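You operate a simulated robot arm through the tools that you are given. There is no shell and no other tool. Be economical: measure what you need, move in short steps, check, and stop when the job is done.

Carry out the task below with a simulated robot arm. There is one attempt and no reset: what you move stays moved.

TASK
Put things in order on the kitchen island top. At the end: the green peg stands where the purple bottle (marked "STILL WATER") stood; the yellow brush stands on top of the yellow oil tin (marked "BOARD OIL"); the pink cup stands where the yellow brush stood; the purple bottle stands where the pink cup stood; the blue napkin stands where the green peg stood; whatever was shut is shut again. Leave all else as you found it, and nothing knocked over.

It is judged by the outcome, as a careful person would: the job done as asked, and still so three seconds after it is handed in. It fails if anything else is knocked over, pushed out of place, dropped, spilled or broken.

THE ROBOT
A 6-joint arm with a two-finger parallel gripper, fixed in place. Base frame: the origin is at the foot of the arm, x ahead of it, y to its left, z up; the work surface is at about z = 0.88. Lengths are in m, angles in degrees, forces in N, time in s.
With the tool pointing down near the work surface it reaches from about 0.24 to 0.64 m from the base axis. Its first joint turns from -66.0 to 66.0 degrees. Payload 2.7 kg.
Tool frame: the origin (TCP) lies between the finger pads and is the grasp point; the fingertips stand 0.023 m ahead of it; z points along the fingers, y is the line along which they close. The gripper opens to 0.094 m. The fingers are 0.038 m wide and 0.01 m thick; the gripper's body (0.054 by 0.096 m) begins 0.039 m behind the TCP.
Orientation is that of the tool frame in the base frame, as a unit quaternion [x, y, z, w]. With the fingers straight down and closing along the base's y, the tool's x points along the base's -x, its y along +y and its z along -z.

THE INTERFACE
- The arm moves only by the tool drive_tool. Its argument "increments" is a list of rows, each an object (a shift or turn left out is 0, a gripper value left out holds the last) with "delta_rot": the turn, a rotation vector about the base's x, y, z in degrees, a list of three; "linear": the shift along the base's x, y, z in m, a list of three; "gripper": the closure in counts, from 0 (fully open) to 255 (shut). In form: [{"delta_rot": [wx, wy, wz], "linear": [dx, dy, dz], "gripper": gripper}, ...]. A call has 1 to 12 rows; each row shifts and turns the commanded pose from where the row before left it. A row lasts 0.2 s, in which the tool goes at most 0.05 m and 8.6 degrees; a call with a longer step from one row to the next is refused whole, and so is a gripper value outside its range. A pose out of reach is approached as far as the arm can. The call stops where the force on the tool passes 40 N (or 10 N more than at its start, if that is more) or the arm is blocked; 0.2 s more then pass. The fingers move at their own pace (about 0.045 m/s each) and stop on an object; they squeeze with about 38 N. The grip force told is the motor's: it shows also when the fingers shut on nothing. Time passes only in rows, and 0.2 s behind the last, so rows that do not move let the fingers close. It gives the time, the measured TCP pose, the force on the tool (base axes), the opening and the grip force at its end, in the units of the frame above (readings bear some noise).
- Cameras (640 x 400 px; columns grow to the right, rows downward): "scene" is fixed at [0.0775, -0.4299, 1.4192]; the picture's right is [0.77, -0.64, 0.00], its down [-0.28, -0.33, -0.90] and it looks along [0.58, 0.69, -0.44] (base axes); focal length 373 px, centre (320, 200). "wrist" rides on the gripper at [-0.039, 0, -0.044] in the tool frame; the picture's right is [0.00, -1.00, 0.00], its down [0.97, 0.00, -0.24] and it looks along [0.24, 0.00, 0.97] (tool axes); focal length 218 px, centre (320, 200).
- camera(camera): a new picture of that camera. No time passes.
- probe_pixels(camera, pixels): for up to 12 pixels [column, row] of the newest picture of that camera ("zoom" is the newest enlarged one), the place [x, y, z] in the base frame of the surface seen there, good to about 0.002 m. No time passes.
- zoom(camera, box): a new picture of the part [left, top, right, bottom] of that camera's present view, enlarged. No time passes.
- sign_off(): hands the job in; it is judged then, once.

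Work in short steps. Measure before you move; look again where a grasp or a placing could have gone wrong, and mend it. You have 80 turns and 54 pictures in all, those below and enlarged ones among them. Open the gripper and draw the arm clear of the work before you hand the job in, unless the task says otherwise; then end with one line.

The tools are called after "Request:" as a command line: name --argument value ..., lists and objects as JSON in quotes. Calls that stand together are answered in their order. drive_tool: Moves the arm, as the interface text tells. Its arguments: {"type":"object","properties":{"increments":{"type":"array"}},"required":["increments"]} The other tools are called the same way: camera (camera) takes a picture; probe_pixels (camera, pixels) gives the place of the surface under pixels of a picture; zoom (camera, box) takes an enlarged picture of a part of a camera's view; sign_off () hands the job in.

At the start:

```text
t: 0.0
tcp_pos: [0.4468, -0.0643, 1.1926]
ee_rot: [0.0, 1.0, 0.0, 0.0]
ft_force: [-0.7, 0.4, -0.3]
gripper_width: 0.0938
grip_force: 0.1
```

scene: 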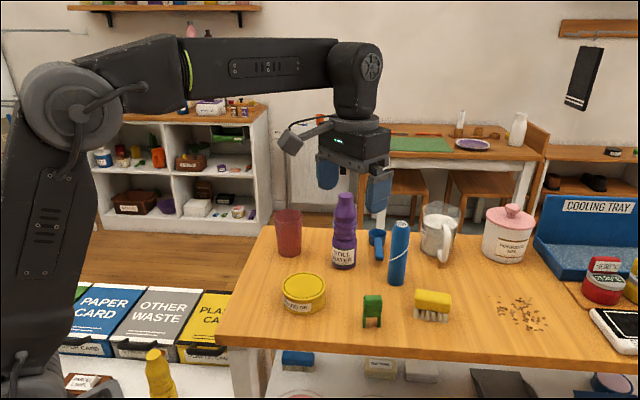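
wrist: 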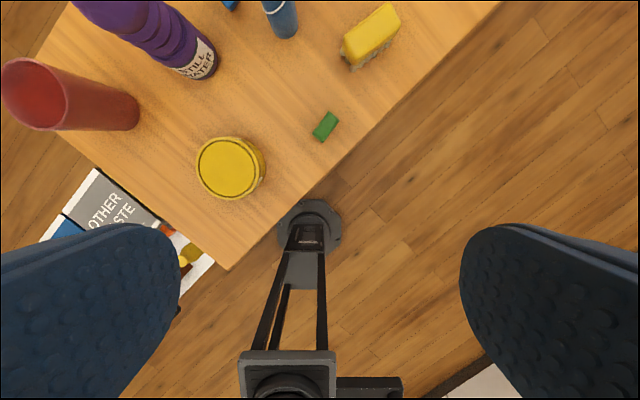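

I'll look closer at the objects on the counter before measuring.

Request:
zoom --camera "scene" --box '[250, 180, 480, 340]'

Request:
zoom --camera "scene" --box '[440, 180, 640, 360]'

```text
2.50 times, centred on (365, 260) of scene
```

zoom: 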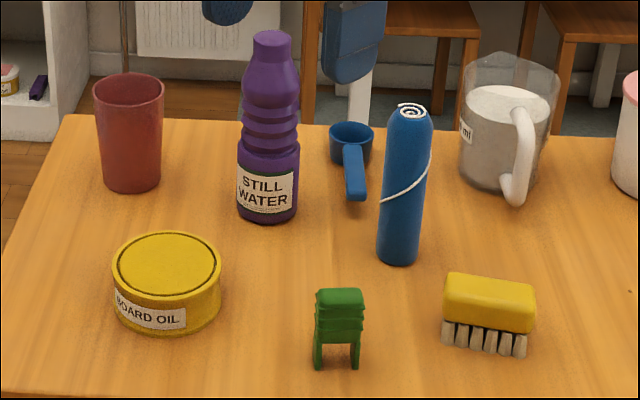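

```text
2.22 times, centred on (540, 270) of scene
```

zoom: 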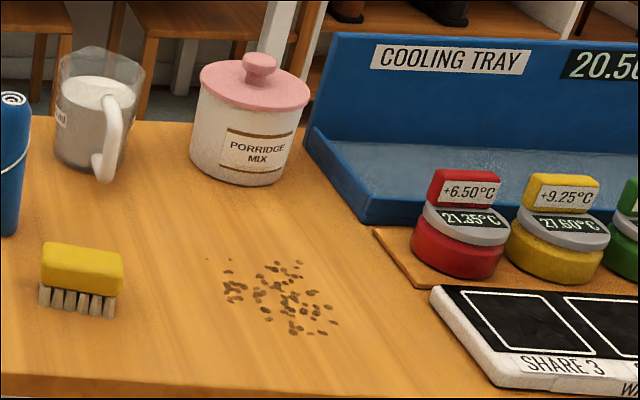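

Nothing appears lidded that must be opened. I'll probe each object's key points.

Request:
probe_pixels --camera "scene" --pixels '[[289, 240], [289, 254], [288, 213], [343, 256], [345, 195], [304, 280], [373, 298], [373, 310], [400, 223], [398, 256], [433, 297], [377, 234]]'

Request:
probe_pixels --camera "wrist" --pixels '[[226, 167], [314, 134], [324, 143], [340, 122], [329, 112], [345, 45], [388, 6], [397, 24], [358, 55], [268, 6], [290, 25], [205, 70]]'

```text
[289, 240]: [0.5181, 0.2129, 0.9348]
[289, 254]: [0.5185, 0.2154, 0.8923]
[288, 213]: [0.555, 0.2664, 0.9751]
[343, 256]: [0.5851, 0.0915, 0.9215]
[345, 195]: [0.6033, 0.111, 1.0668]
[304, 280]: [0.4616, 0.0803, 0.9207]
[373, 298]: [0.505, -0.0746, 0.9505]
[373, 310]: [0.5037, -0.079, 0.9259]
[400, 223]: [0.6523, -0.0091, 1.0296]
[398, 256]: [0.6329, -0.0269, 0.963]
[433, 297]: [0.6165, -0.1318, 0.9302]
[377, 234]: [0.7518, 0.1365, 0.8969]
```

```text
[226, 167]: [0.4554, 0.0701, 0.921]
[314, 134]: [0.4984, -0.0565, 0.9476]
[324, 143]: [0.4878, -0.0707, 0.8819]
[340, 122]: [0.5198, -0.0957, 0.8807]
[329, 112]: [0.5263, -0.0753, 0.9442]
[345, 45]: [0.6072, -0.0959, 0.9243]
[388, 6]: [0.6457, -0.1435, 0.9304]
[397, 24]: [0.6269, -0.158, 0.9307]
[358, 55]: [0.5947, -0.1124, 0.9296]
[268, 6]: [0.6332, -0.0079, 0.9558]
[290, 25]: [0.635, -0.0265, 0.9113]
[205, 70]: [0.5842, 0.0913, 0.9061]
```

The layout is measured roughly. I'll raise the arm and move it over the objects for a downward view.

Request:
drive_tool --increments '[{"linear": [0.02, 0.02, 0.04]}, {"linear": [0.03, 0.03, 0.02]}, {"linear": [0.03, 0.03, 0.02]}, {"linear": [0.03, 0.03, 0.0]}, {"linear": [0, 0, 0]}]'

Request:
camera --camera "wrist"

```text
t: 1.2
tcp_pos: [0.5232, 0.0432, 1.2439]
ee_rot: [0.0, 1.0, 0.0, 0.0]
ft_force: [-0.2, 0.1, 0.4]
gripper_width: 0.0941
grip_force: 0.0
out of reach, approached as far as the arm can: row 3, 4
```

```text
49 pictures are left
```

wrist: 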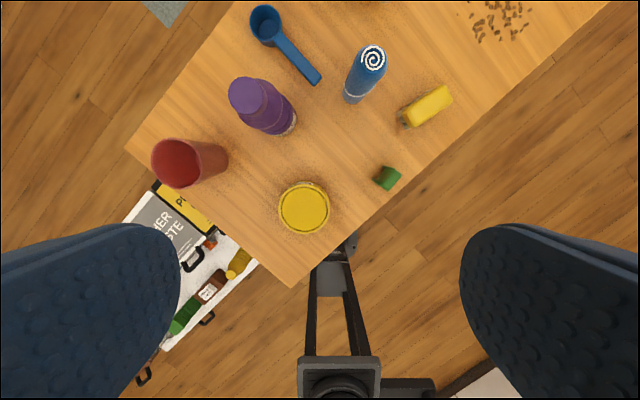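

A good overhead view. I'll zoom the main cluster and probe the tops and outlines.

Request:
zoom --camera "wrist" --box '[140, 0, 480, 240]'

Request:
probe_pixels --camera "wrist" --pixels '[[245, 97], [372, 60], [304, 208], [279, 208], [329, 208], [404, 112], [446, 87], [452, 102], [410, 126], [388, 178], [152, 165], [200, 165]]'

```text
1.67 times, centred on (310, 120) of wrist
```

zoom: 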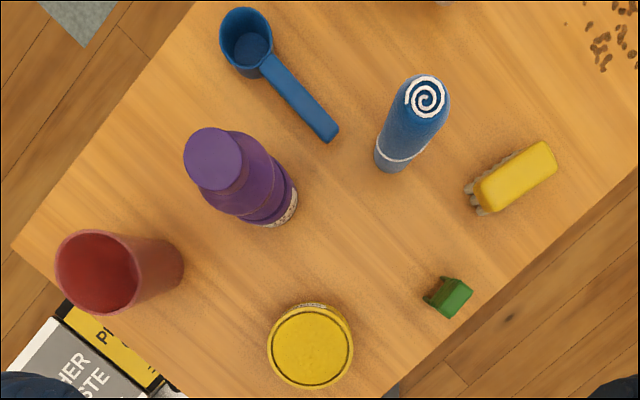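

```text
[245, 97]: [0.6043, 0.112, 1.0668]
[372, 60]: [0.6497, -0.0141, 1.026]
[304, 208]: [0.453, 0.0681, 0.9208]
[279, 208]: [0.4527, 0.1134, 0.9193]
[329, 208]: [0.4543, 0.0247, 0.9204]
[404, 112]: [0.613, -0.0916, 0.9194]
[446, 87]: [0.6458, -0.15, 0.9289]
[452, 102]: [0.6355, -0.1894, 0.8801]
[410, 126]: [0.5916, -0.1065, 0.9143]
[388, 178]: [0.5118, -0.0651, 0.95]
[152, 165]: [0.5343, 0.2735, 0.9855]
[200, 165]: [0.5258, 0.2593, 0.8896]
```

I'll probe outlines in the enlarged picture: cup rim, peg, brush corners.

Request:
probe_pixels --camera "zoom" --pixels '[[58, 272], [98, 233], [134, 262], [100, 312], [428, 292], [445, 278], [471, 290], [447, 316], [480, 187], [545, 143], [555, 163], [490, 210]]'

Request:
probe_pixels --camera "zoom" --pixels '[[425, 97], [408, 97], [447, 97], [425, 78], [425, 118], [212, 160], [186, 160], [239, 160], [212, 130], [97, 272], [440, 305], [455, 285]]'

```text
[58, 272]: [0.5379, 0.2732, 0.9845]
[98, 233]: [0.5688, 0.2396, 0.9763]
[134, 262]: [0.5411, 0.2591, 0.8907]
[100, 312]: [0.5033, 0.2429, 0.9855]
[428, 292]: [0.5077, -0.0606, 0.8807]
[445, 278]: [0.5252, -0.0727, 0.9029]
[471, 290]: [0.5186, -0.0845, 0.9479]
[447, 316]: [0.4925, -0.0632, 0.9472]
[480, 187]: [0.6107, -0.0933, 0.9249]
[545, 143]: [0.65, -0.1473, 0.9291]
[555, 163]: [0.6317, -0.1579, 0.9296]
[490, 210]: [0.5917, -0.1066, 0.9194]
```

```text
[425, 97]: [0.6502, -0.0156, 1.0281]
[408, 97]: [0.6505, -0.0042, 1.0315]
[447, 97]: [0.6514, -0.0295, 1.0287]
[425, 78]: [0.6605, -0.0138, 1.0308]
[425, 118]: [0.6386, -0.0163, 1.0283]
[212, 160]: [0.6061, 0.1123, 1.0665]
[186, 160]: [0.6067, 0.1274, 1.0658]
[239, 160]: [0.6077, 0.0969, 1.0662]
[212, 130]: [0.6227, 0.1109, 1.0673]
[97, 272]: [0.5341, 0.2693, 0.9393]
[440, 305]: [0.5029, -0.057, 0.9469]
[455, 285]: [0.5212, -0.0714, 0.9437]
```

Positions are clear. I'll check the gripper's geometry (side protrusion) before working among tall objects.

Request:
zoom --camera "scene" --box '[250, 20, 450, 220]'

```text
2.00 times, centred on (350, 120) of scene
```

zoom: 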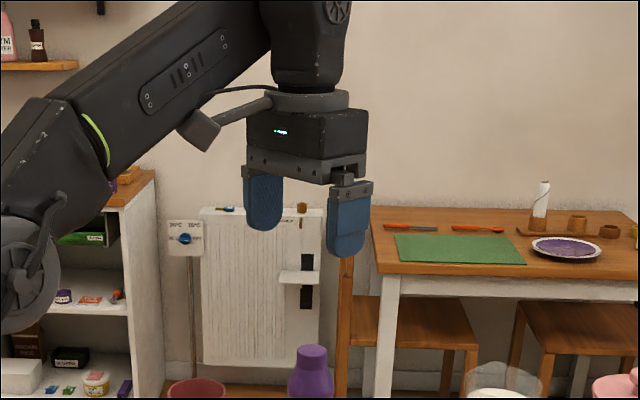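

Now heading for the yellow brush: lowering and turning the tool by -53° so that it closes across the brush's width.

Request:
drive_tool --increments '[{"linear": [0, -0.025, -0.02], "delta_rot": [0, 0, -7.6], "gripper": 60}, {"linear": [0, -0.025, -0.02], "delta_rot": [0, 0, -7.6]}, {"linear": [0, -0.025, -0.02], "delta_rot": [0, 0, -7.6]}, {"linear": [0, -0.025, -0.02], "delta_rot": [0, 0, -7.6]}, {"linear": [0, -0.025, -0.02], "delta_rot": [0, 0, -7.6]}, {"linear": [0, -0.025, -0.02], "delta_rot": [0, 0, -7.6]}, {"linear": [0, -0.02, -0.02], "delta_rot": [0, 0, -7.4]}, {}]'

```text
t: 3.0
tcp_pos: [0.523, -0.1281, 1.1032]
ee_rot: [0.447, 0.895, 0.0, 0.001]
ft_force: [0.2, -0.1, -0.9]
gripper_width: 0.0718
grip_force: 0.0
```

Request:
drive_tool --increments '[{"linear": [0.03, 0.001, -0.03]}, {"linear": [0.03, 0.001, -0.04]}, {"linear": [0.02, 0, -0.03]}, {}]'

Request:
camera --camera "wrist"

```text
t: 4.0
tcp_pos: [0.604, -0.1262, 1.0041]
ee_rot: [0.446, 0.895, 0.001, 0.0]
ft_force: [0.0, -0.3, -0.6]
gripper_width: 0.0718
grip_force: 0.0
```

```text
46 pictures are left
```

wrist: 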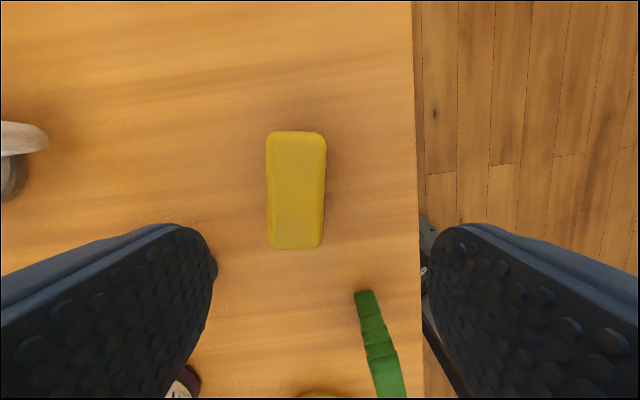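

Request:
probe_pixels --camera "wrist" --pixels '[[275, 138], [318, 138], [275, 241], [315, 241], [296, 190], [365, 295], [378, 350], [368, 330], [385, 355]]'

```text
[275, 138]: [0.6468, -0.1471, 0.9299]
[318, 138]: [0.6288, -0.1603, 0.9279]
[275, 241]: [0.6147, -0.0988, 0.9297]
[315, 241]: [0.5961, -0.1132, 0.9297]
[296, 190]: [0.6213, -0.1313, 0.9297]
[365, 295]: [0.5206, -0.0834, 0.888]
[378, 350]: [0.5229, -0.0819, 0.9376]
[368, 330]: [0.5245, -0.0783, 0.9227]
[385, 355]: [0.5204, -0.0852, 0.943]
```

Brush top centre is (0.6216, -0.130). I descend on it with a 3° correction, then close.

Request:
drive_tool --increments '[{"linear": [0.009, -0.002, -0.03], "delta_rot": [0, 0, -2]}, {"linear": [0.009, -0.002, -0.03], "delta_rot": [0, 0, -1]}, {"linear": [0, 0, -0.027]}, {}, {"gripper": 255}, {}, {}, {}, {}]'

```text
t: 6.0
tcp_pos: [0.6199, -0.1294, 0.9181]
ee_rot: [0.469, 0.883, 0.0, 0.0]
ft_force: [0.9, 0.5, 0.1]
gripper_width: 0.039
grip_force: 37.5
```

Gripped (0.039 m). Lift and carry above the oil tin at (0.4535, 0.069).

Request:
drive_tool --increments '[{"linear": [0, 0, 0.04]}, {"linear": [-0.01, 0, 0.045]}, {"linear": [-0.02, 0.01, 0.045]}, {"linear": [-0.03, 0.035, 0.01]}, {"linear": [-0.03, 0.035]}, {"linear": [-0.03, 0.035]}, {"linear": [-0.025, 0.035]}, {"linear": [-0.018, 0.035]}, {"linear": [-0.003, 0.014]}, {}]'

Request:
camera --camera "wrist"

Request:
camera --camera "scene"

```text
refused: a shift or a turn must be a list of 3 entries
```

```text
45 pictures are left
```

wrist: 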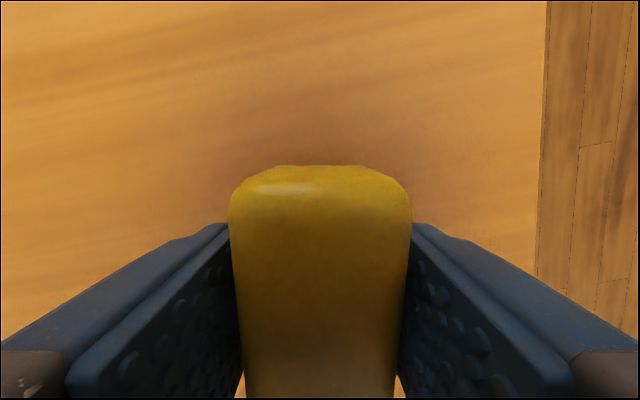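

```text
44 pictures are left
```

scene: 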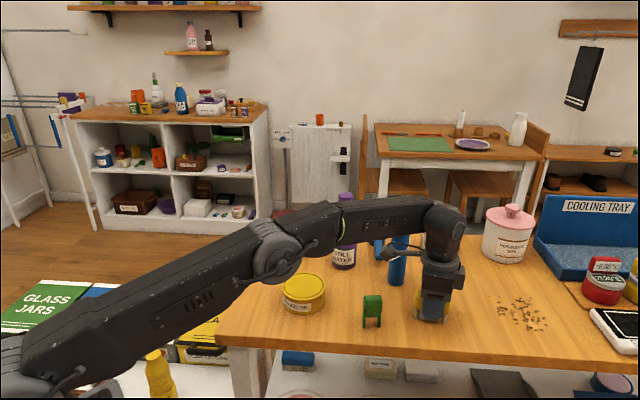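

The rows need full lists; the brush is well held between the pads. Reissuing the lift and carry.

Request:
drive_tool --increments '[{"linear": [0, 0, 0.04]}, {"linear": [-0.01, 0, 0.045]}, {"linear": [-0.02, 0.01, 0.025]}, {"linear": [-0.03, 0.033, 0]}, {"linear": [-0.03, 0.033, 0]}, {"linear": [-0.03, 0.033, 0]}, {"linear": [-0.025, 0.033, 0]}, {"linear": [-0.018, 0.033, 0]}, {"linear": [-0.003, 0.023, 0]}, {}]'

Request:
camera --camera "wrist"

```text
t: 8.2
tcp_pos: [0.4556, 0.0697, 1.0305]
ee_rot: [0.47, 0.883, 0.0, 0.0]
ft_force: [0.3, -0.2, -1.0]
gripper_width: 0.0392
grip_force: 38.3
```

```text
43 pictures are left
```

wrist: 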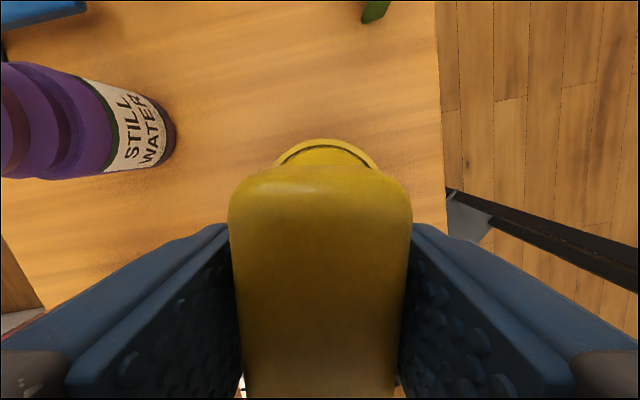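

Brush centred over the tin. Lowering until the bristles nearly touch its lid (z≈0.9205).

Request:
drive_tool --increments '[{"linear": [-0.003, -0.001, -0.03]}, {"linear": [0, 0, -0.025]}, {"linear": [0, 0, -0.01]}, {"linear": [0, 0, -0.006]}, {}]'

```text
t: 9.4
tcp_pos: [0.4527, 0.067, 0.9578]
ee_rot: [0.469, 0.883, 0.0, 0.001]
ft_force: [-2.2, -1.7, 6.7]
gripper_width: 0.0393
grip_force: 38.0
```

Light contact (6.7 N). Releasing and rising.

Request:
drive_tool --increments '[{"gripper": 110}, {}, {"linear": [0, 0, 0.01]}, {"linear": [0, 0, 0.03], "gripper": 40}, {"linear": [0, 0, 0.05]}, {"linear": [0, 0, 0.05]}, {}]'

Request:
zoom --camera "scene" --box '[250, 180, 480, 340]'

```text
t: 11.0
tcp_pos: [0.4521, 0.0672, 1.0979]
ee_rot: [0.47, 0.883, 0.0, -0.001]
ft_force: [0.0, 0.1, -0.2]
gripper_width: 0.0793
grip_force: 0.1
```

```text
2.50 times, centred on (365, 260) of scene
```

zoom: 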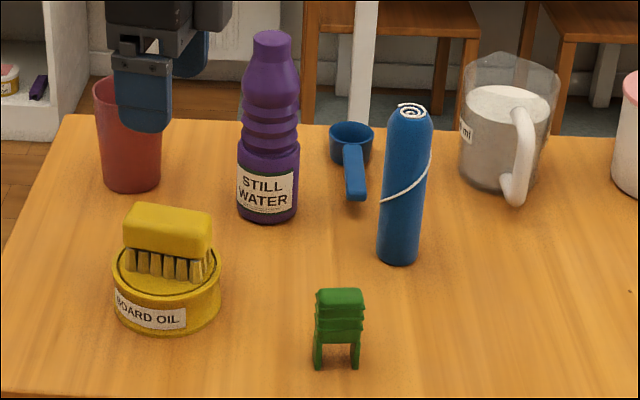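

Brush stands on the tin. Now the pink cup at (0.536, 0.240): turning the tool back and moving above it, fully open.

Request:
drive_tool --increments '[{"linear": [0, 0.02, 0], "delta_rot": [0, 0, 8], "gripper": 0}, {"linear": [0, 0.025, 0], "delta_rot": [0, 0, 8]}, {"linear": [0.0, 0.025, 0], "delta_rot": [0, 0, 8]}, {"linear": [0.01, 0.03, 0], "delta_rot": [0, 0, 8]}, {"linear": [0.02, 0.03, 0], "delta_rot": [0, 0, 8]}, {"linear": [0.02, 0.03, 0], "delta_rot": [0, 0, 8]}, {"linear": [0.01, 0.013, -0.02], "delta_rot": [0, 0, 8]}, {}]'

Request:
camera --camera "wrist"

```text
t: 12.8
tcp_pos: [0.5123, 0.2408, 1.077]
ee_rot: [-0.001, 1.0, 0.0, 0.0]
ft_force: [0.3, 0.0, -0.5]
gripper_width: 0.0938
grip_force: 0.0
```

```text
41 pictures are left
```

wrist: 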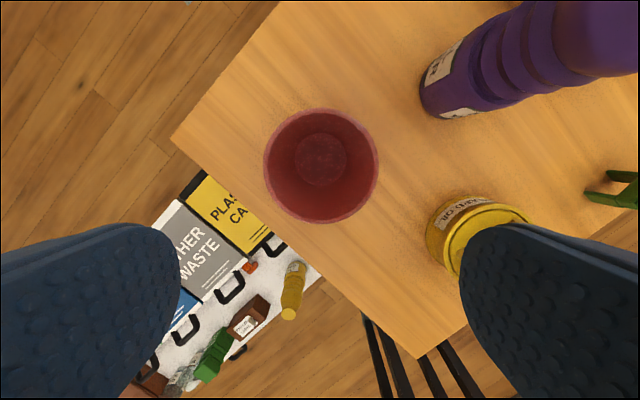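

Request:
probe_pixels --camera "wrist" --pixels '[[266, 166], [376, 166], [321, 111], [321, 221], [321, 160], [424, 75], [450, 118], [440, 100]]'

```text
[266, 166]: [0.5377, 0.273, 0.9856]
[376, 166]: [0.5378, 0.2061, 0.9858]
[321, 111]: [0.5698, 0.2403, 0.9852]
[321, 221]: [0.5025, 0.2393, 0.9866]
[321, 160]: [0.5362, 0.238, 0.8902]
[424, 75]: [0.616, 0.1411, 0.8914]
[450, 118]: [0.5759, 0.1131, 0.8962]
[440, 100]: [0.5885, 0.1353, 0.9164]
```

Cup is empty, centre (0.5365, 0.2397). Descending to z=0.955 and closing.

Request:
drive_tool --increments '[{"linear": [0.012, -0.001, -0.03]}, {"linear": [0.012, 0, -0.03]}, {"linear": [0, 0, -0.03]}, {"linear": [0, 0, -0.032]}, {}, {"gripper": 255}, {}, {}, {}]'

```text
t: 14.8
tcp_pos: [0.5381, 0.2396, 0.9538]
ee_rot: [0.0, 1.0, -0.001, 0.0]
ft_force: [-0.2, 0.9, -0.3]
gripper_width: 0.0733
grip_force: 38.6
```

Cup held. Lift it and retreat inward, then sweep round clear of the bottle and over the peg/tin.

Request:
drive_tool --increments '[{"linear": [0, 0, 0.04]}, {"linear": [-0.01, 0, 0.045]}, {"linear": [-0.03, 0, 0.035]}, {"linear": [-0.04, -0.01, 0.01]}, {"linear": [-0.02, -0.04, 0]}, {"linear": [-0.0, -0.048, 0]}, {"linear": [0, -0.048, 0]}, {"linear": [0, -0.048, 0]}, {"linear": [0, -0.048, 0]}, {"linear": [0, -0.048, 0]}, {"linear": [0, -0.048, 0]}, {"linear": [0.02, -0.032, 0]}]'

```text
t: 17.4
tcp_pos: [0.4571, -0.134, 1.0852]
ee_rot: [-0.001, 1.0, 0.0, 0.0]
ft_force: [0.0, 0.5, -2.2]
gripper_width: 0.0733
grip_force: 37.7
```

Request:
drive_tool --increments '[{"linear": [0.045, 0.001, 0]}, {"linear": [0.045, 0.001, -0.01]}, {"linear": [0.045, 0.001, -0.04]}, {"linear": [0.03, 0.001, -0.04]}, {}]'

Request:
camera --camera "scene"

```text
refused: row 3 steps farther than a row can; nothing moved
```

```text
40 pictures are left
```

scene: 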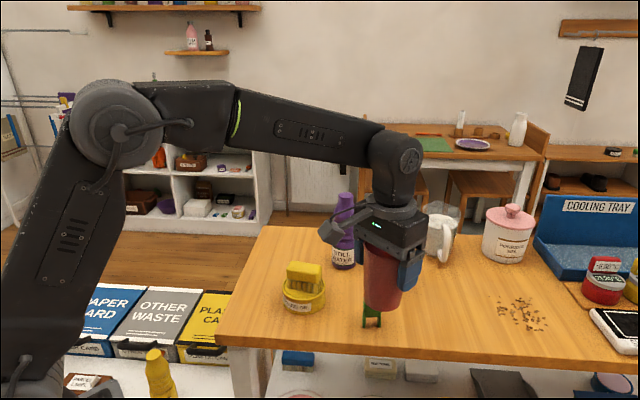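

One row was too long; reissuing in shorter steps.

Request:
drive_tool --increments '[{"linear": [0.045, 0.001, 0]}, {"linear": [0.045, 0.001, -0.01]}, {"linear": [0.035, 0.001, -0.03]}, {"linear": [0.03, 0.001, -0.03]}, {"linear": [0.01, 0, -0.03]}, {}]'

```text
t: 18.8
tcp_pos: [0.6213, -0.1264, 0.9839]
ee_rot: [0.0, 1.0, 0.0, 0.0]
ft_force: [0.8, 0.3, -1.9]
gripper_width: 0.0733
grip_force: 38.3
```

Request:
drive_tool --increments '[{"linear": [0.002, -0.0035, -0.015]}, {"linear": [0, 0, -0.01]}, {"linear": [0, 0, -0.005]}, {}]'

```text
t: 19.8
tcp_pos: [0.6247, -0.1293, 0.9547]
ee_rot: [0.0, 1.0, -0.001, 0.0]
ft_force: [0.3, -0.4, -1.7]
gripper_width: 0.0734
grip_force: 37.9
```

Nearly down. A final millimetre, then release and rise.

Request:
drive_tool --increments '[{"linear": [-0.001, 0, -0.001]}, {"gripper": 0}, {}, {}, {"linear": [0, 0, 0.015]}, {"linear": [0, 0, 0.025]}, {"linear": [-0.01, 0, 0.045]}, {"linear": [-0.03, 0, 0.035]}, {"linear": [-0.04, 0, 0.02]}, {}]'

Request:
camera --camera "wrist"

```text
t: 22.0
tcp_pos: [0.5378, -0.13, 1.0936]
ee_rot: [0.0, 1.0, -0.001, 0.001]
ft_force: [1.4, -0.6, 0.2]
gripper_width: 0.0937
grip_force: 0.2
out of reach, approached as far as the arm can: row 6
```

```text
39 pictures are left
```

wrist: 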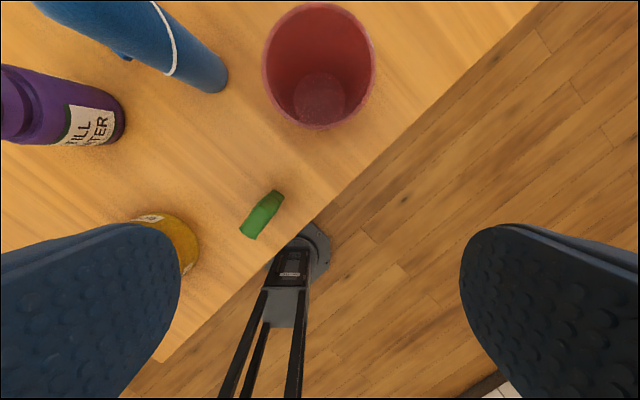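

Request:
probe_pixels --camera "wrist" --pixels '[[265, 65], [374, 65], [319, 5], [319, 127], [322, 98], [262, 214], [240, 231], [275, 192], [284, 198], [256, 238], [200, 70], [95, 118]]'

```text
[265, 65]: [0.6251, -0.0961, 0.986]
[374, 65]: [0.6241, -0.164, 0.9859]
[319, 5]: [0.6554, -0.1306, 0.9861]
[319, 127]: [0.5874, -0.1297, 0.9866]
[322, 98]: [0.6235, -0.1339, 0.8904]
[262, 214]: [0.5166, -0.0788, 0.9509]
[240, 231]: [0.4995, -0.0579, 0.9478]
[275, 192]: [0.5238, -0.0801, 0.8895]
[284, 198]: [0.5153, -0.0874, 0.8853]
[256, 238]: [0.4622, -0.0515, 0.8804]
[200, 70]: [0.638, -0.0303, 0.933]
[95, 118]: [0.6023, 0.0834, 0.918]
```

Cup placed at (0.6215, -0.130), exactly on the spot. I examine the bottle's neck profile to choose the grip.

Request:
zoom --camera "scene" --box '[305, 185, 385, 275]'

```text
4.44 times, centred on (345, 230) of scene
```

zoom: 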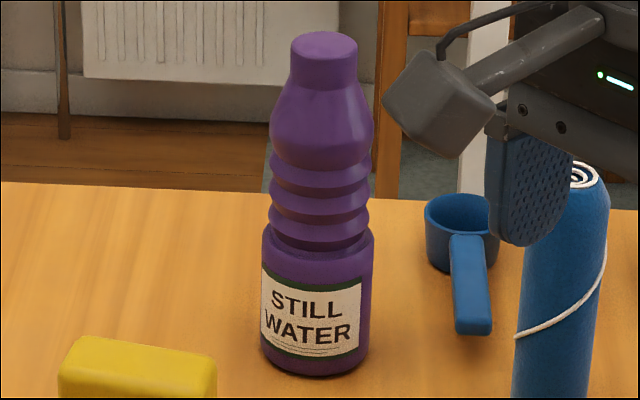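

Request:
probe_pixels --camera "zoom" --pixels '[[437, 105], [400, 100], [450, 150], [540, 60], [523, 190], [323, 45], [323, 75], [323, 85], [323, 110], [323, 140], [323, 158], [300, 90]]'

```text
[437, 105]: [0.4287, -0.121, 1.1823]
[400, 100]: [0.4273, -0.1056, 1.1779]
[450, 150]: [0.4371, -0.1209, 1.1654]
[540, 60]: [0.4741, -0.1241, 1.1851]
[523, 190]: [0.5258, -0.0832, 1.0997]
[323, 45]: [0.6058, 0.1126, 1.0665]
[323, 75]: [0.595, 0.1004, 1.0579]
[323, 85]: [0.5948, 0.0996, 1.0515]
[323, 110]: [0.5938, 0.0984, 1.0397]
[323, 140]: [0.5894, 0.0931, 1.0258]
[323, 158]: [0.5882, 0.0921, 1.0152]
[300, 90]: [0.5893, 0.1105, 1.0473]
```

Cap is a 32 mm cylinder from z≈1.045 to 1.067, good for a top grip. I move inward of the bottle, yaw 10.5° and tilt 20° outward to have reach.

Request:
drive_tool --increments '[{"linear": [-0.01, 0.046, 0]}, {"linear": [-0.01, 0.046, 0], "delta_rot": [0, 0, 5.5]}, {"linear": [-0.01, 0.046, 0], "delta_rot": [0, 0, 5]}, {"linear": [0, 0.046, 0], "delta_rot": [1.21, -6.56, 0]}, {"linear": [0.0, 0.042, 0], "delta_rot": [1.21, -6.56, 0]}, {"linear": [0, 0, 0], "delta_rot": [1.21, -6.56, 0]}, {}]'

Request:
camera --camera "wrist"

```text
t: 23.6
tcp_pos: [0.5085, 0.0983, 1.092]
ee_rot: [-0.09, 0.981, 0.016, 0.174]
ft_force: [-0.6, 0.5, -0.8]
gripper_width: 0.0937
grip_force: 0.1
```

```text
37 pictures are left
```

wrist: 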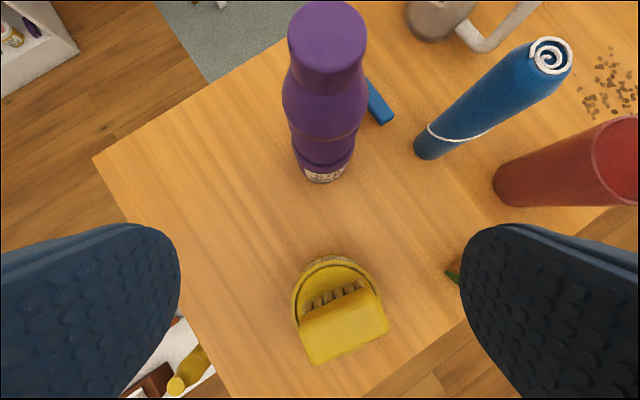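

Aligned. Straddle the cap by moving outward, descending to z≈1.061, then close.

Request:
drive_tool --increments '[{"linear": [0.03, 0.002, -0.004]}, {"linear": [0.03, 0.004, -0.008]}, {"linear": [0.02, 0.004, -0.01]}, {"linear": [0.015, 0.004, -0.008]}, {}]'

Request:
camera --camera "wrist"

```text
t: 24.8
tcp_pos: [0.6047, 0.1096, 1.0616]
ee_rot: [-0.091, 0.98, 0.016, 0.174]
ft_force: [0.1, -0.3, 0.6]
gripper_width: 0.0937
grip_force: 0.0
```

```text
36 pictures are left
```

wrist: 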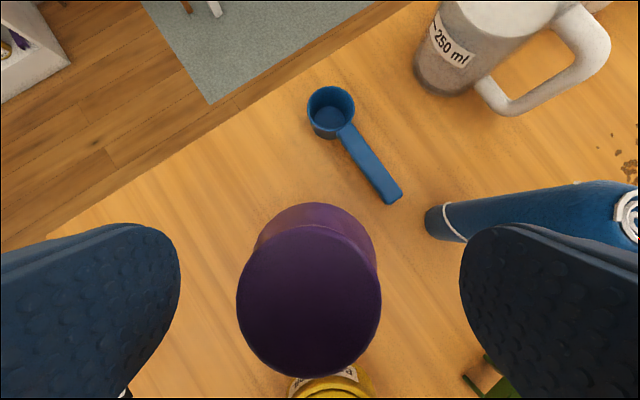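

Cap is ~2 mm left of centre; correct and close.

Request:
drive_tool --increments '[{"linear": [-0.002, 0.002, -0.001]}, {"gripper": 255}, {}, {}, {}, {}, {}, {}, {}]'

```text
t: 26.8
tcp_pos: [0.6013, 0.1105, 1.0599]
ee_rot: [-0.09, 0.981, 0.015, 0.172]
ft_force: [-0.8, -0.5, 0.2]
gripper_width: 0.0371
grip_force: 38.3
```

Gripped. Lift 3 cm and check.

Request:
drive_tool --increments '[{"linear": [0, 0, 0.01]}, {"linear": [0, 0, 0.015]}, {"linear": [0, 0, 0.01]}, {}]'

Request:
zoom --camera "scene" --box '[250, 150, 450, 310]'

```text
t: 27.8
tcp_pos: [0.6016, 0.1114, 1.0969]
ee_rot: [-0.09, 0.981, 0.015, 0.172]
ft_force: [0.7, -0.4, -0.7]
gripper_width: 0.0318
grip_force: 38.4
```

```text
2.50 times, centred on (350, 230) of scene
```

zoom: 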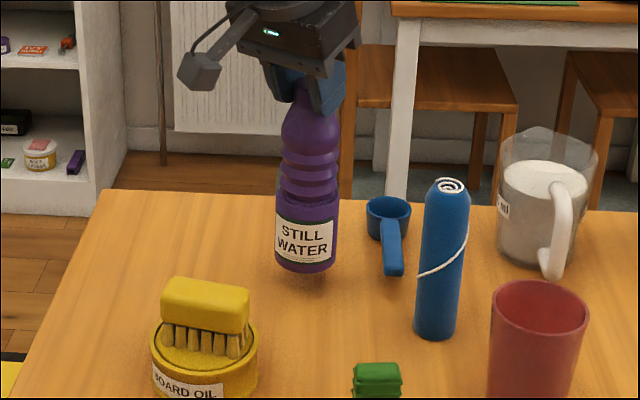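

Bottle is lifted upright (slid to the straight cap). Carrying it directly to the cup's former place (0.5365, 0.2397).

Request:
drive_tool --increments '[{"linear": [-0.014, 0.025, 0]}, {"linear": [-0.014, 0.026, 0]}, {"linear": [-0.014, 0.026, 0]}, {"linear": [-0.014, 0.026, 0]}, {"linear": [-0.013, 0.0245, 0]}, {}]'

Request:
camera --camera "scene"

Request:
zoom --camera "scene" --box '[240, 160, 340, 270]'

```text
t: 29.2
tcp_pos: [0.5316, 0.2415, 1.0972]
ee_rot: [-0.091, 0.981, 0.015, 0.173]
ft_force: [0.6, -0.1, -1.4]
gripper_width: 0.0317
grip_force: 37.7
```

```text
34 pictures are left
```

scene: 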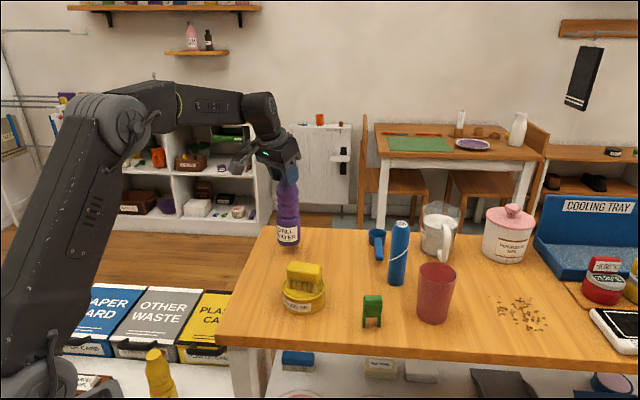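

```text
3.64 times, centred on (290, 215) of scene
```

zoom: 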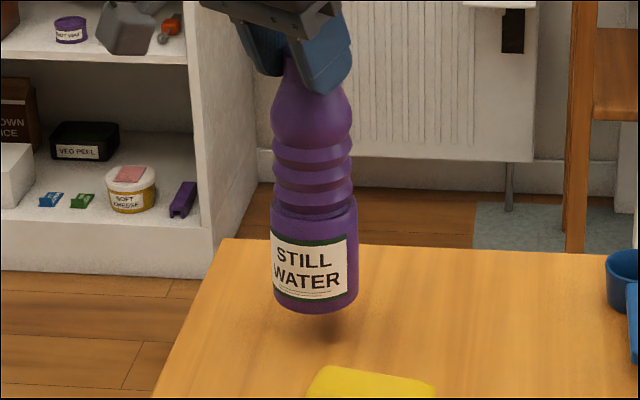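

Request:
probe_pixels --camera "zoom" --pixels '[[314, 230], [314, 260], [314, 300], [314, 309], [278, 225], [350, 225], [312, 120], [312, 90]]'

```text
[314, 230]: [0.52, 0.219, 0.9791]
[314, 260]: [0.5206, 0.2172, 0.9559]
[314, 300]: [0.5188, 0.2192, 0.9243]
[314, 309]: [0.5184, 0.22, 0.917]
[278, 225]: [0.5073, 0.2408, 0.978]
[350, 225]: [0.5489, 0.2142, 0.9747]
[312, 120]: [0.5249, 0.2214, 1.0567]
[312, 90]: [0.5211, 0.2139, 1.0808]
```

Axis at about (0.5364, 0.2424), bottom ≈0.913. Correct y by -2.5 mm and lower.

Request:
drive_tool --increments '[{"linear": [0, -0.0025, -0.01]}, {"linear": [0, 0, -0.01]}, {"linear": [0, 0, -0.007]}, {"linear": [0, 0, -0.003]}, {}]'

Request:
zoom --camera "scene" --box '[240, 160, 340, 270]'

```text
t: 30.4
tcp_pos: [0.5313, 0.2386, 1.0663]
ee_rot: [-0.089, 0.98, 0.016, 0.174]
ft_force: [0.1, 0.2, 0.4]
gripper_width: 0.0315
grip_force: 37.7
```

```text
3.64 times, centred on (290, 215) of scene
```

zoom: 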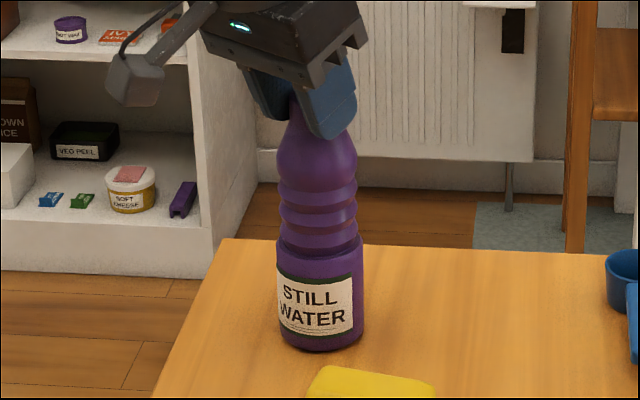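

Request:
drive_tool --increments '[{"linear": [0, 0, -0.002]}, {}]'

Request:
probe_pixels --camera "zoom" --pixels '[[320, 340], [320, 346], [320, 352], [320, 270], [320, 300]]'

```text
t: 31.0
tcp_pos: [0.5319, 0.238, 1.0641]
ee_rot: [-0.09, 0.981, 0.016, 0.173]
ft_force: [0.5, -0.1, 1.8]
gripper_width: 0.0318
grip_force: 37.9
```

```text
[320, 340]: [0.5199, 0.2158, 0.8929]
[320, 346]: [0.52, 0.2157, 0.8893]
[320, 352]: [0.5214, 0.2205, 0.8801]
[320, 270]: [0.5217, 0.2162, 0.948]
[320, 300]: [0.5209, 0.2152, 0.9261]
```

Request:
drive_tool --increments '[{"linear": [0, 0, -0.0015]}, {}]'

```text
t: 31.6
tcp_pos: [0.5312, 0.2382, 1.0626]
ee_rot: [-0.09, 0.981, 0.017, 0.171]
ft_force: [0.1, -0.1, -0.2]
gripper_width: 0.0313
grip_force: 37.8
```

Request:
drive_tool --increments '[{"linear": [0, 0, -0.002]}, {}]'

Request:
zoom --camera "scene" --box '[240, 160, 340, 270]'

```text
t: 32.2
tcp_pos: [0.5325, 0.2386, 1.0613]
ee_rot: [-0.09, 0.981, 0.015, 0.173]
ft_force: [-0.5, 0.3, -0.1]
gripper_width: 0.0313
grip_force: 38.1
```

```text
3.64 times, centred on (290, 215) of scene
```

zoom: 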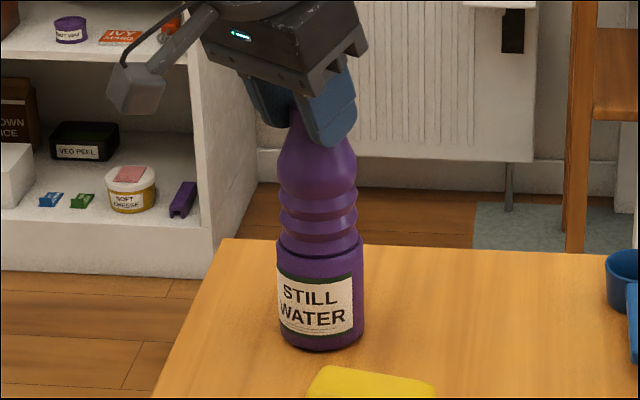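

The bottle's base no longer moves (row 349) though the tool does: it's standing. Release and withdraw straight up/back.

Request:
drive_tool --increments '[{"gripper": 120}, {"gripper": 60}, {}, {}, {"linear": [-0.005, -0.002, 0.02]}, {"linear": [-0.02, -0.008, 0.02]}, {"linear": [-0.04, -0.018, 0.01]}, {"linear": [-0.02, -0.03, 0]}, {}]'

Request:
zoom --camera "scene" --box '[240, 170, 440, 340]'

```text
t: 34.2
tcp_pos: [0.4463, 0.179, 1.112]
ee_rot: [-0.09, 0.981, 0.016, 0.173]
ft_force: [0.3, 0.0, 0.3]
gripper_width: 0.0717
grip_force: 0.1
```

```text
2.35 times, centred on (340, 255) of scene
```

zoom: 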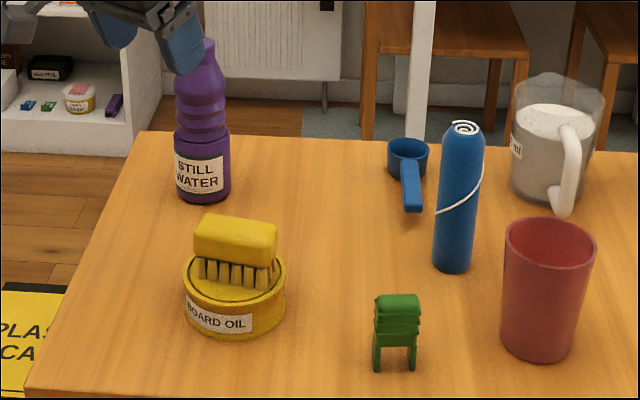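

Bottle stands properly. Now the peg: undo tilt, yaw to close across its thin side, and go above it.

Request:
drive_tool --increments '[{"linear": [0, -0.02, 0], "delta_rot": [-1.21, 6.56, 0]}, {"linear": [0, -0.03, 0], "delta_rot": [-1.21, 6.56, 0]}, {"linear": [0, -0.03, 0], "delta_rot": [-1.21, 6.56, 0]}, {"linear": [0.005, -0.03, 0], "delta_rot": [0, 0, -8.25]}, {"linear": [0.01, -0.03, 0], "delta_rot": [0, 0, -8.25]}, {"linear": [0.01, -0.03, -0.01], "delta_rot": [0, 0, -8.25]}, {"linear": [0.01, -0.03, -0.01], "delta_rot": [0, 0, -8.25]}, {"linear": [0.01, -0.03, -0.02], "delta_rot": [0, 0, -8.25]}, {"linear": [0, -0.019, -0.02], "delta_rot": [0, 0, -8.25]}, {}]'

Request:
camera --camera "wrist"

```text
t: 36.4
tcp_pos: [0.4915, -0.0678, 1.0502]
ee_rot: [0.335, 0.942, 0.0, 0.0]
ft_force: [0.3, -0.6, 0.3]
gripper_width: 0.0722
grip_force: 0.1
```

```text
29 pictures are left
```

wrist: 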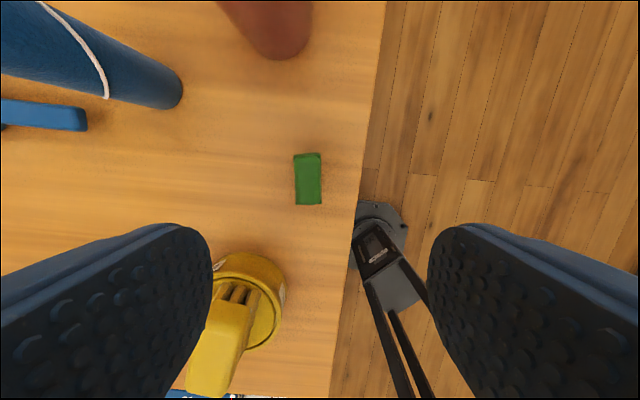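

Request:
probe_pixels --camera "wrist" --pixels '[[297, 157], [318, 156], [299, 201], [319, 200], [308, 178]]'

Request:
zoom --camera "scene" --box '[345, 280, 405, 335]'

```text
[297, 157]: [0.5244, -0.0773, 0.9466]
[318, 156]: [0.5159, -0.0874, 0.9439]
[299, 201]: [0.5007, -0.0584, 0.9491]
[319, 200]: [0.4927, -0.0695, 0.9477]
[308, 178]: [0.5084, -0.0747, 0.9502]
```

```text
7.27 times, centred on (375, 308) of scene
```

zoom: 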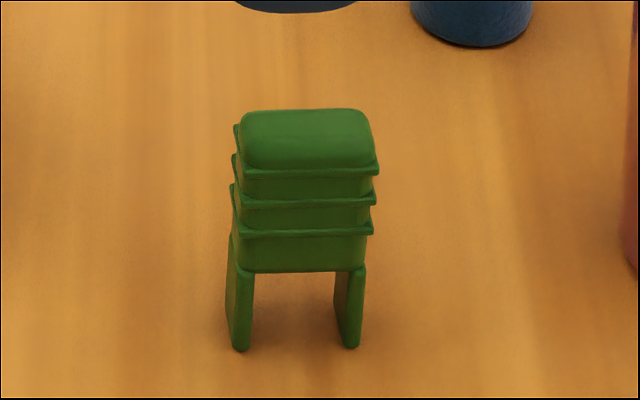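

Peg centre (0.5085, -0.0735), aligned. Descend and close.

Request:
drive_tool --increments '[{"linear": [0.017, -0.0055, -0.03]}, {"linear": [0, 0, -0.045]}, {"linear": [0, 0, -0.042]}, {}, {"gripper": 255}, {}, {}, {}, {}, {}]'

```text
t: 38.6
tcp_pos: [0.5098, -0.075, 0.9327]
ee_rot: [0.334, 0.943, 0.001, 0.0]
ft_force: [-0.4, 0.2, -1.3]
gripper_width: 0.017
grip_force: 38.0
```

Peg held. Lift and carry to the bottle's former place (0.6055, 0.1122), turning +20° to keep the camera box clear of bottle and brush.

Request:
drive_tool --increments '[{"linear": [0, 0, 0.04]}, {"linear": [0, 0, 0.045]}, {"linear": [0, 0.01, 0.03]}, {"linear": [0.005, 0.035, 0], "delta_rot": [0, 0, 5]}, {"linear": [0.01, 0.04, 0], "delta_rot": [0, 0, 5]}, {"linear": [0.015, 0.04, 0], "delta_rot": [0, 0, 5]}, {"linear": [0.015, 0.04, -0.01], "delta_rot": [0, 0, 5]}, {"linear": [0.02, 0.02, -0.03]}, {"linear": [0.02, 0.001, -0.03]}, {"linear": [0.012, 0, -0.03]}, {}]'

Request:
camera --camera "scene"

```text
t: 41.0
tcp_pos: [0.6085, 0.1117, 0.949]
ee_rot: [0.165, 0.986, 0.0, 0.001]
ft_force: [-0.5, -1.0, 0.1]
gripper_width: 0.0169
grip_force: 38.1
```

```text
27 pictures are left
```

scene: 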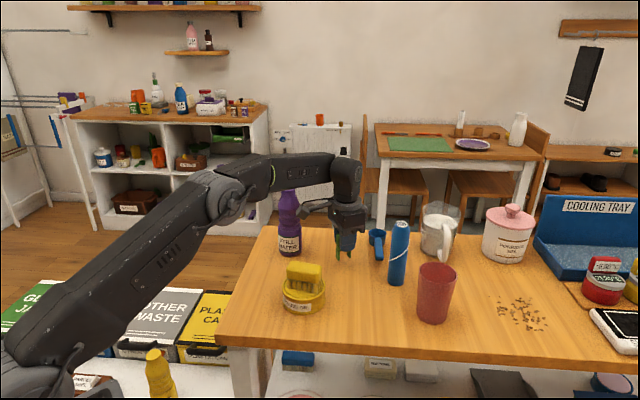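

Clear of everything. Lower the last ~16 mm.

Request:
drive_tool --increments '[{"linear": [-0.001, 0, -0.008]}, {"linear": [-0.001, 0, -0.006]}, {"linear": [0, 0, -0.003]}, {}]'

Request:
zoom --camera "scene" --box '[310, 210, 390, 290]'

```text
t: 42.0
tcp_pos: [0.6043, 0.1115, 0.9322]
ee_rot: [0.166, 0.986, 0.0, -0.001]
ft_force: [0.1, -0.3, -0.4]
gripper_width: 0.017
grip_force: 37.8
```

```text
5.00 times, centred on (350, 250) of scene
```

zoom: 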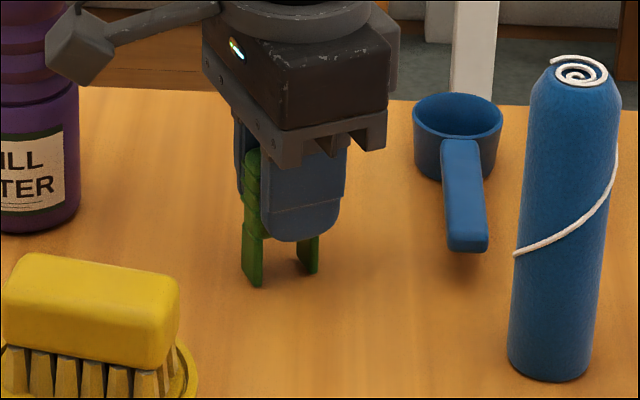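

Request:
probe_pixels --camera "zoom" --pixels '[[262, 276], [256, 284], [312, 270], [258, 290]]'

Request:
drive_tool --increments '[{"linear": [0, 0, -0.001]}, {}]'

```text
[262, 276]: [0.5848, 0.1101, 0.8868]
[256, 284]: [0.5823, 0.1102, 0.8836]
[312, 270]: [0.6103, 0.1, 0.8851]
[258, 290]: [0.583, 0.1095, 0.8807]
```

```text
t: 42.6
tcp_pos: [0.604, 0.1119, 0.9318]
ee_rot: [0.165, 0.986, 0.0, 0.0]
ft_force: [0.8, 0.0, 0.4]
gripper_width: 0.0168
grip_force: 38.8
```

Request:
drive_tool --increments '[{"linear": [0.001, 0, -0.001]}, {}, {"gripper": 190}, {"gripper": 150}, {"gripper": 100}, {"gripper": 80}, {}, {"linear": [0, 0, 0.03]}, {"linear": [0, 0, 0.04]}, {"linear": [-0.01, 0, 0.035]}, {"linear": [-0.035, 0, 0.03]}]'

Request:
zoom --camera "scene" --box '[310, 200, 410, 290]'

```text
t: 45.0
tcp_pos: [0.5623, 0.1074, 1.0644]
ee_rot: [0.165, 0.986, 0.0, 0.0]
ft_force: [0.2, -0.4, -0.4]
gripper_width: 0.0646
grip_force: 0.1
```

```text
4.44 times, centred on (360, 245) of scene
```

zoom: 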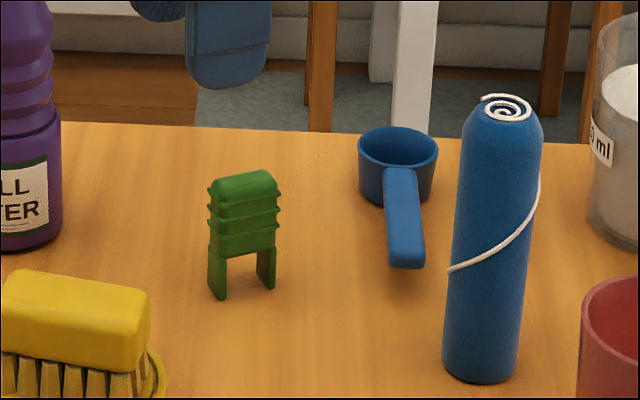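

Peg stands. Now the napkin (0.650, -0.0155): move inward of it, restore yaw and tilt 25° outward for reach.

Request:
drive_tool --increments '[{"linear": [0, 0, 0], "delta_rot": [0, 0, 6]}, {"linear": [-0.005, -0.03, 0], "delta_rot": [0, 0, 6]}, {"linear": [0, -0.03, 0], "delta_rot": [0, 0, 6]}, {"linear": [0, -0.03, 0], "delta_rot": [0, -8.3, 0]}, {"linear": [0, -0.03, 0], "delta_rot": [0, -8.3, 0]}, {"linear": [0, -0.003, 0], "delta_rot": [0, -8.3, 0]}, {}]'

Request:
camera --camera "wrist"

```text
t: 46.6
tcp_pos: [0.5554, -0.0141, 1.0657]
ee_rot: [0.009, 0.976, 0.002, 0.216]
ft_force: [0.1, 0.7, 0.3]
gripper_width: 0.0645
grip_force: 0.1
```

```text
24 pictures are left
```

wrist: 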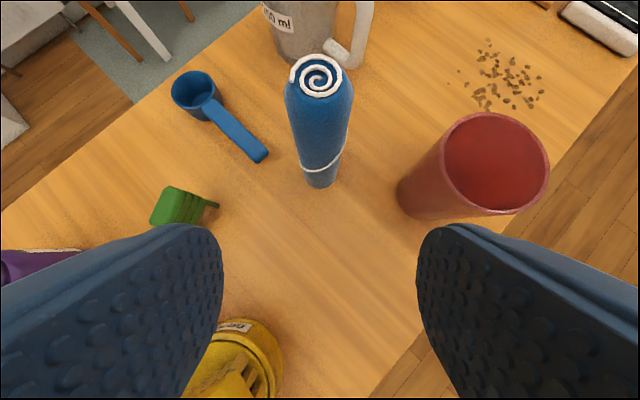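

Request:
probe_pixels --camera "wrist" --pixels '[[320, 77], [290, 120], [350, 120], [320, 140], [320, 185], [262, 158], [268, 150], [185, 195], [165, 190], [200, 200], [178, 222]]'

```text
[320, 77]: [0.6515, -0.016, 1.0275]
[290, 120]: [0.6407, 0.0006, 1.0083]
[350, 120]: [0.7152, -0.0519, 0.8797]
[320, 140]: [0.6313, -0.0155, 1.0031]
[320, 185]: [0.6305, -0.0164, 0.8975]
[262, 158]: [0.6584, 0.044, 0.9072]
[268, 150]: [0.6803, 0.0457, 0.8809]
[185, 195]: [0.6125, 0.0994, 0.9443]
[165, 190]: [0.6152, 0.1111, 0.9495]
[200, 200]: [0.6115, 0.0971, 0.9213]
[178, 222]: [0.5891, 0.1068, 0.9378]
```

Napkin axis (0.651, -0.016), top 1.03; the scoop handle (z 0.907) is below my fingertips. Approach and close.

Request:
drive_tool --increments '[{"linear": [0.03, -0.001, -0.015]}, {"linear": [0.03, -0.001, -0.015]}, {"linear": [0.02, 0, -0.015]}, {"linear": [0.012, 0, -0.015]}, {}, {"gripper": 255}, {}, {}, {}, {}]'

Request:
zoom --camera "scene" --box '[330, 180, 450, 300]'

```text
t: 48.8
tcp_pos: [0.6473, -0.0143, 1.0064]
ee_rot: [0.008, 0.976, 0.002, 0.216]
ft_force: [-0.4, -0.6, 0.6]
gripper_width: 0.0354
grip_force: 38.2
```

```text
3.33 times, centred on (390, 240) of scene
```

zoom: 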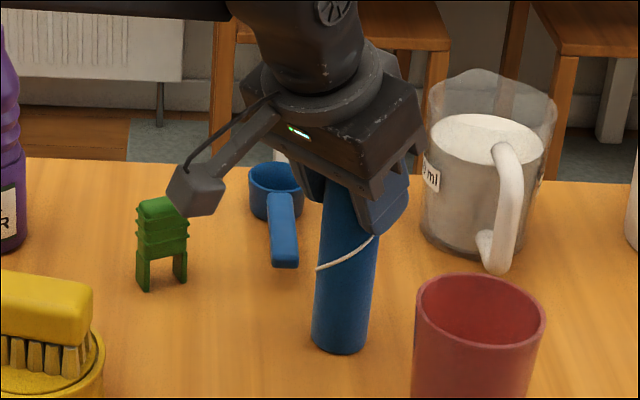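

Held. Lift and bring inward to the peg's former place (0.5085, -0.0735).

Request:
drive_tool --increments '[{"linear": [0, 0, 0.02]}, {"linear": [-0.01, 0, 0.02]}, {"linear": [-0.04, 0, 0.005]}, {"linear": [-0.04, -0.015, 0]}, {"linear": [-0.035, -0.025, 0]}, {"linear": [-0.0175, -0.0185, 0]}, {}]'

Request:
zoom --camera "scene" --box '[320, 200, 440, 340]'

```text
t: 50.4
tcp_pos: [0.5054, -0.0728, 1.0524]
ee_rot: [0.009, 0.977, 0.001, 0.215]
ft_force: [1.0, -0.4, -1.7]
gripper_width: 0.0353
grip_force: 38.2
```

```text
2.86 times, centred on (380, 270) of scene
```

zoom: 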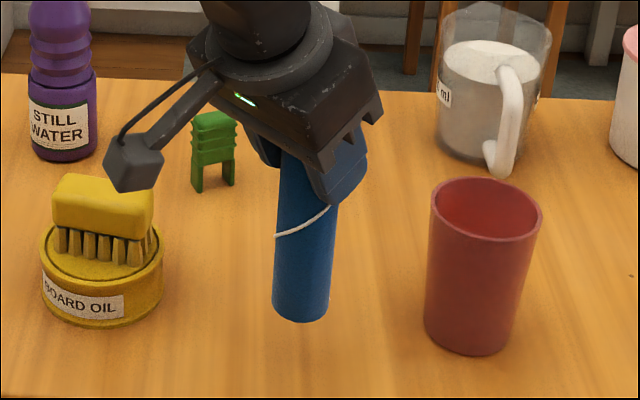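

Request:
probe_pixels --camera "zoom" --pixels '[[308, 200], [304, 270], [302, 300], [301, 316]]'

```text
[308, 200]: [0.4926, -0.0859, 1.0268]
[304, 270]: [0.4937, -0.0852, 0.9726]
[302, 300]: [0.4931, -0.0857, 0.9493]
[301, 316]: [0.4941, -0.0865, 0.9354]
```

Axis (0.5086, -0.073), upright. Lower to the surface.

Request:
drive_tool --increments '[{"linear": [0, 0, -0.02]}, {"linear": [0, 0, -0.015]}, {"linear": [0, 0, -0.007]}, {"linear": [0, 0, -0.003]}, {}]'

```text
t: 51.6
tcp_pos: [0.5048, -0.0725, 1.0065]
ee_rot: [0.009, 0.976, 0.003, 0.216]
ft_force: [0.3, 0.2, -1.8]
gripper_width: 0.0353
grip_force: 38.0
```

Request:
drive_tool --increments '[{"linear": [0, 0, -0.001]}, {}]'

Request:
zoom --camera "scene" --box '[320, 200, 440, 340]'

```text
t: 52.2
tcp_pos: [0.5052, -0.0715, 1.0053]
ee_rot: [0.009, 0.976, 0.002, 0.216]
ft_force: [-0.8, -0.3, 1.2]
gripper_width: 0.0354
grip_force: 37.9
```

```text
2.86 times, centred on (380, 270) of scene
```

zoom: 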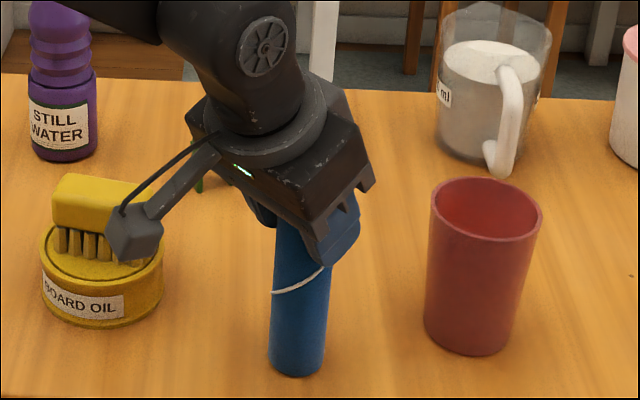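

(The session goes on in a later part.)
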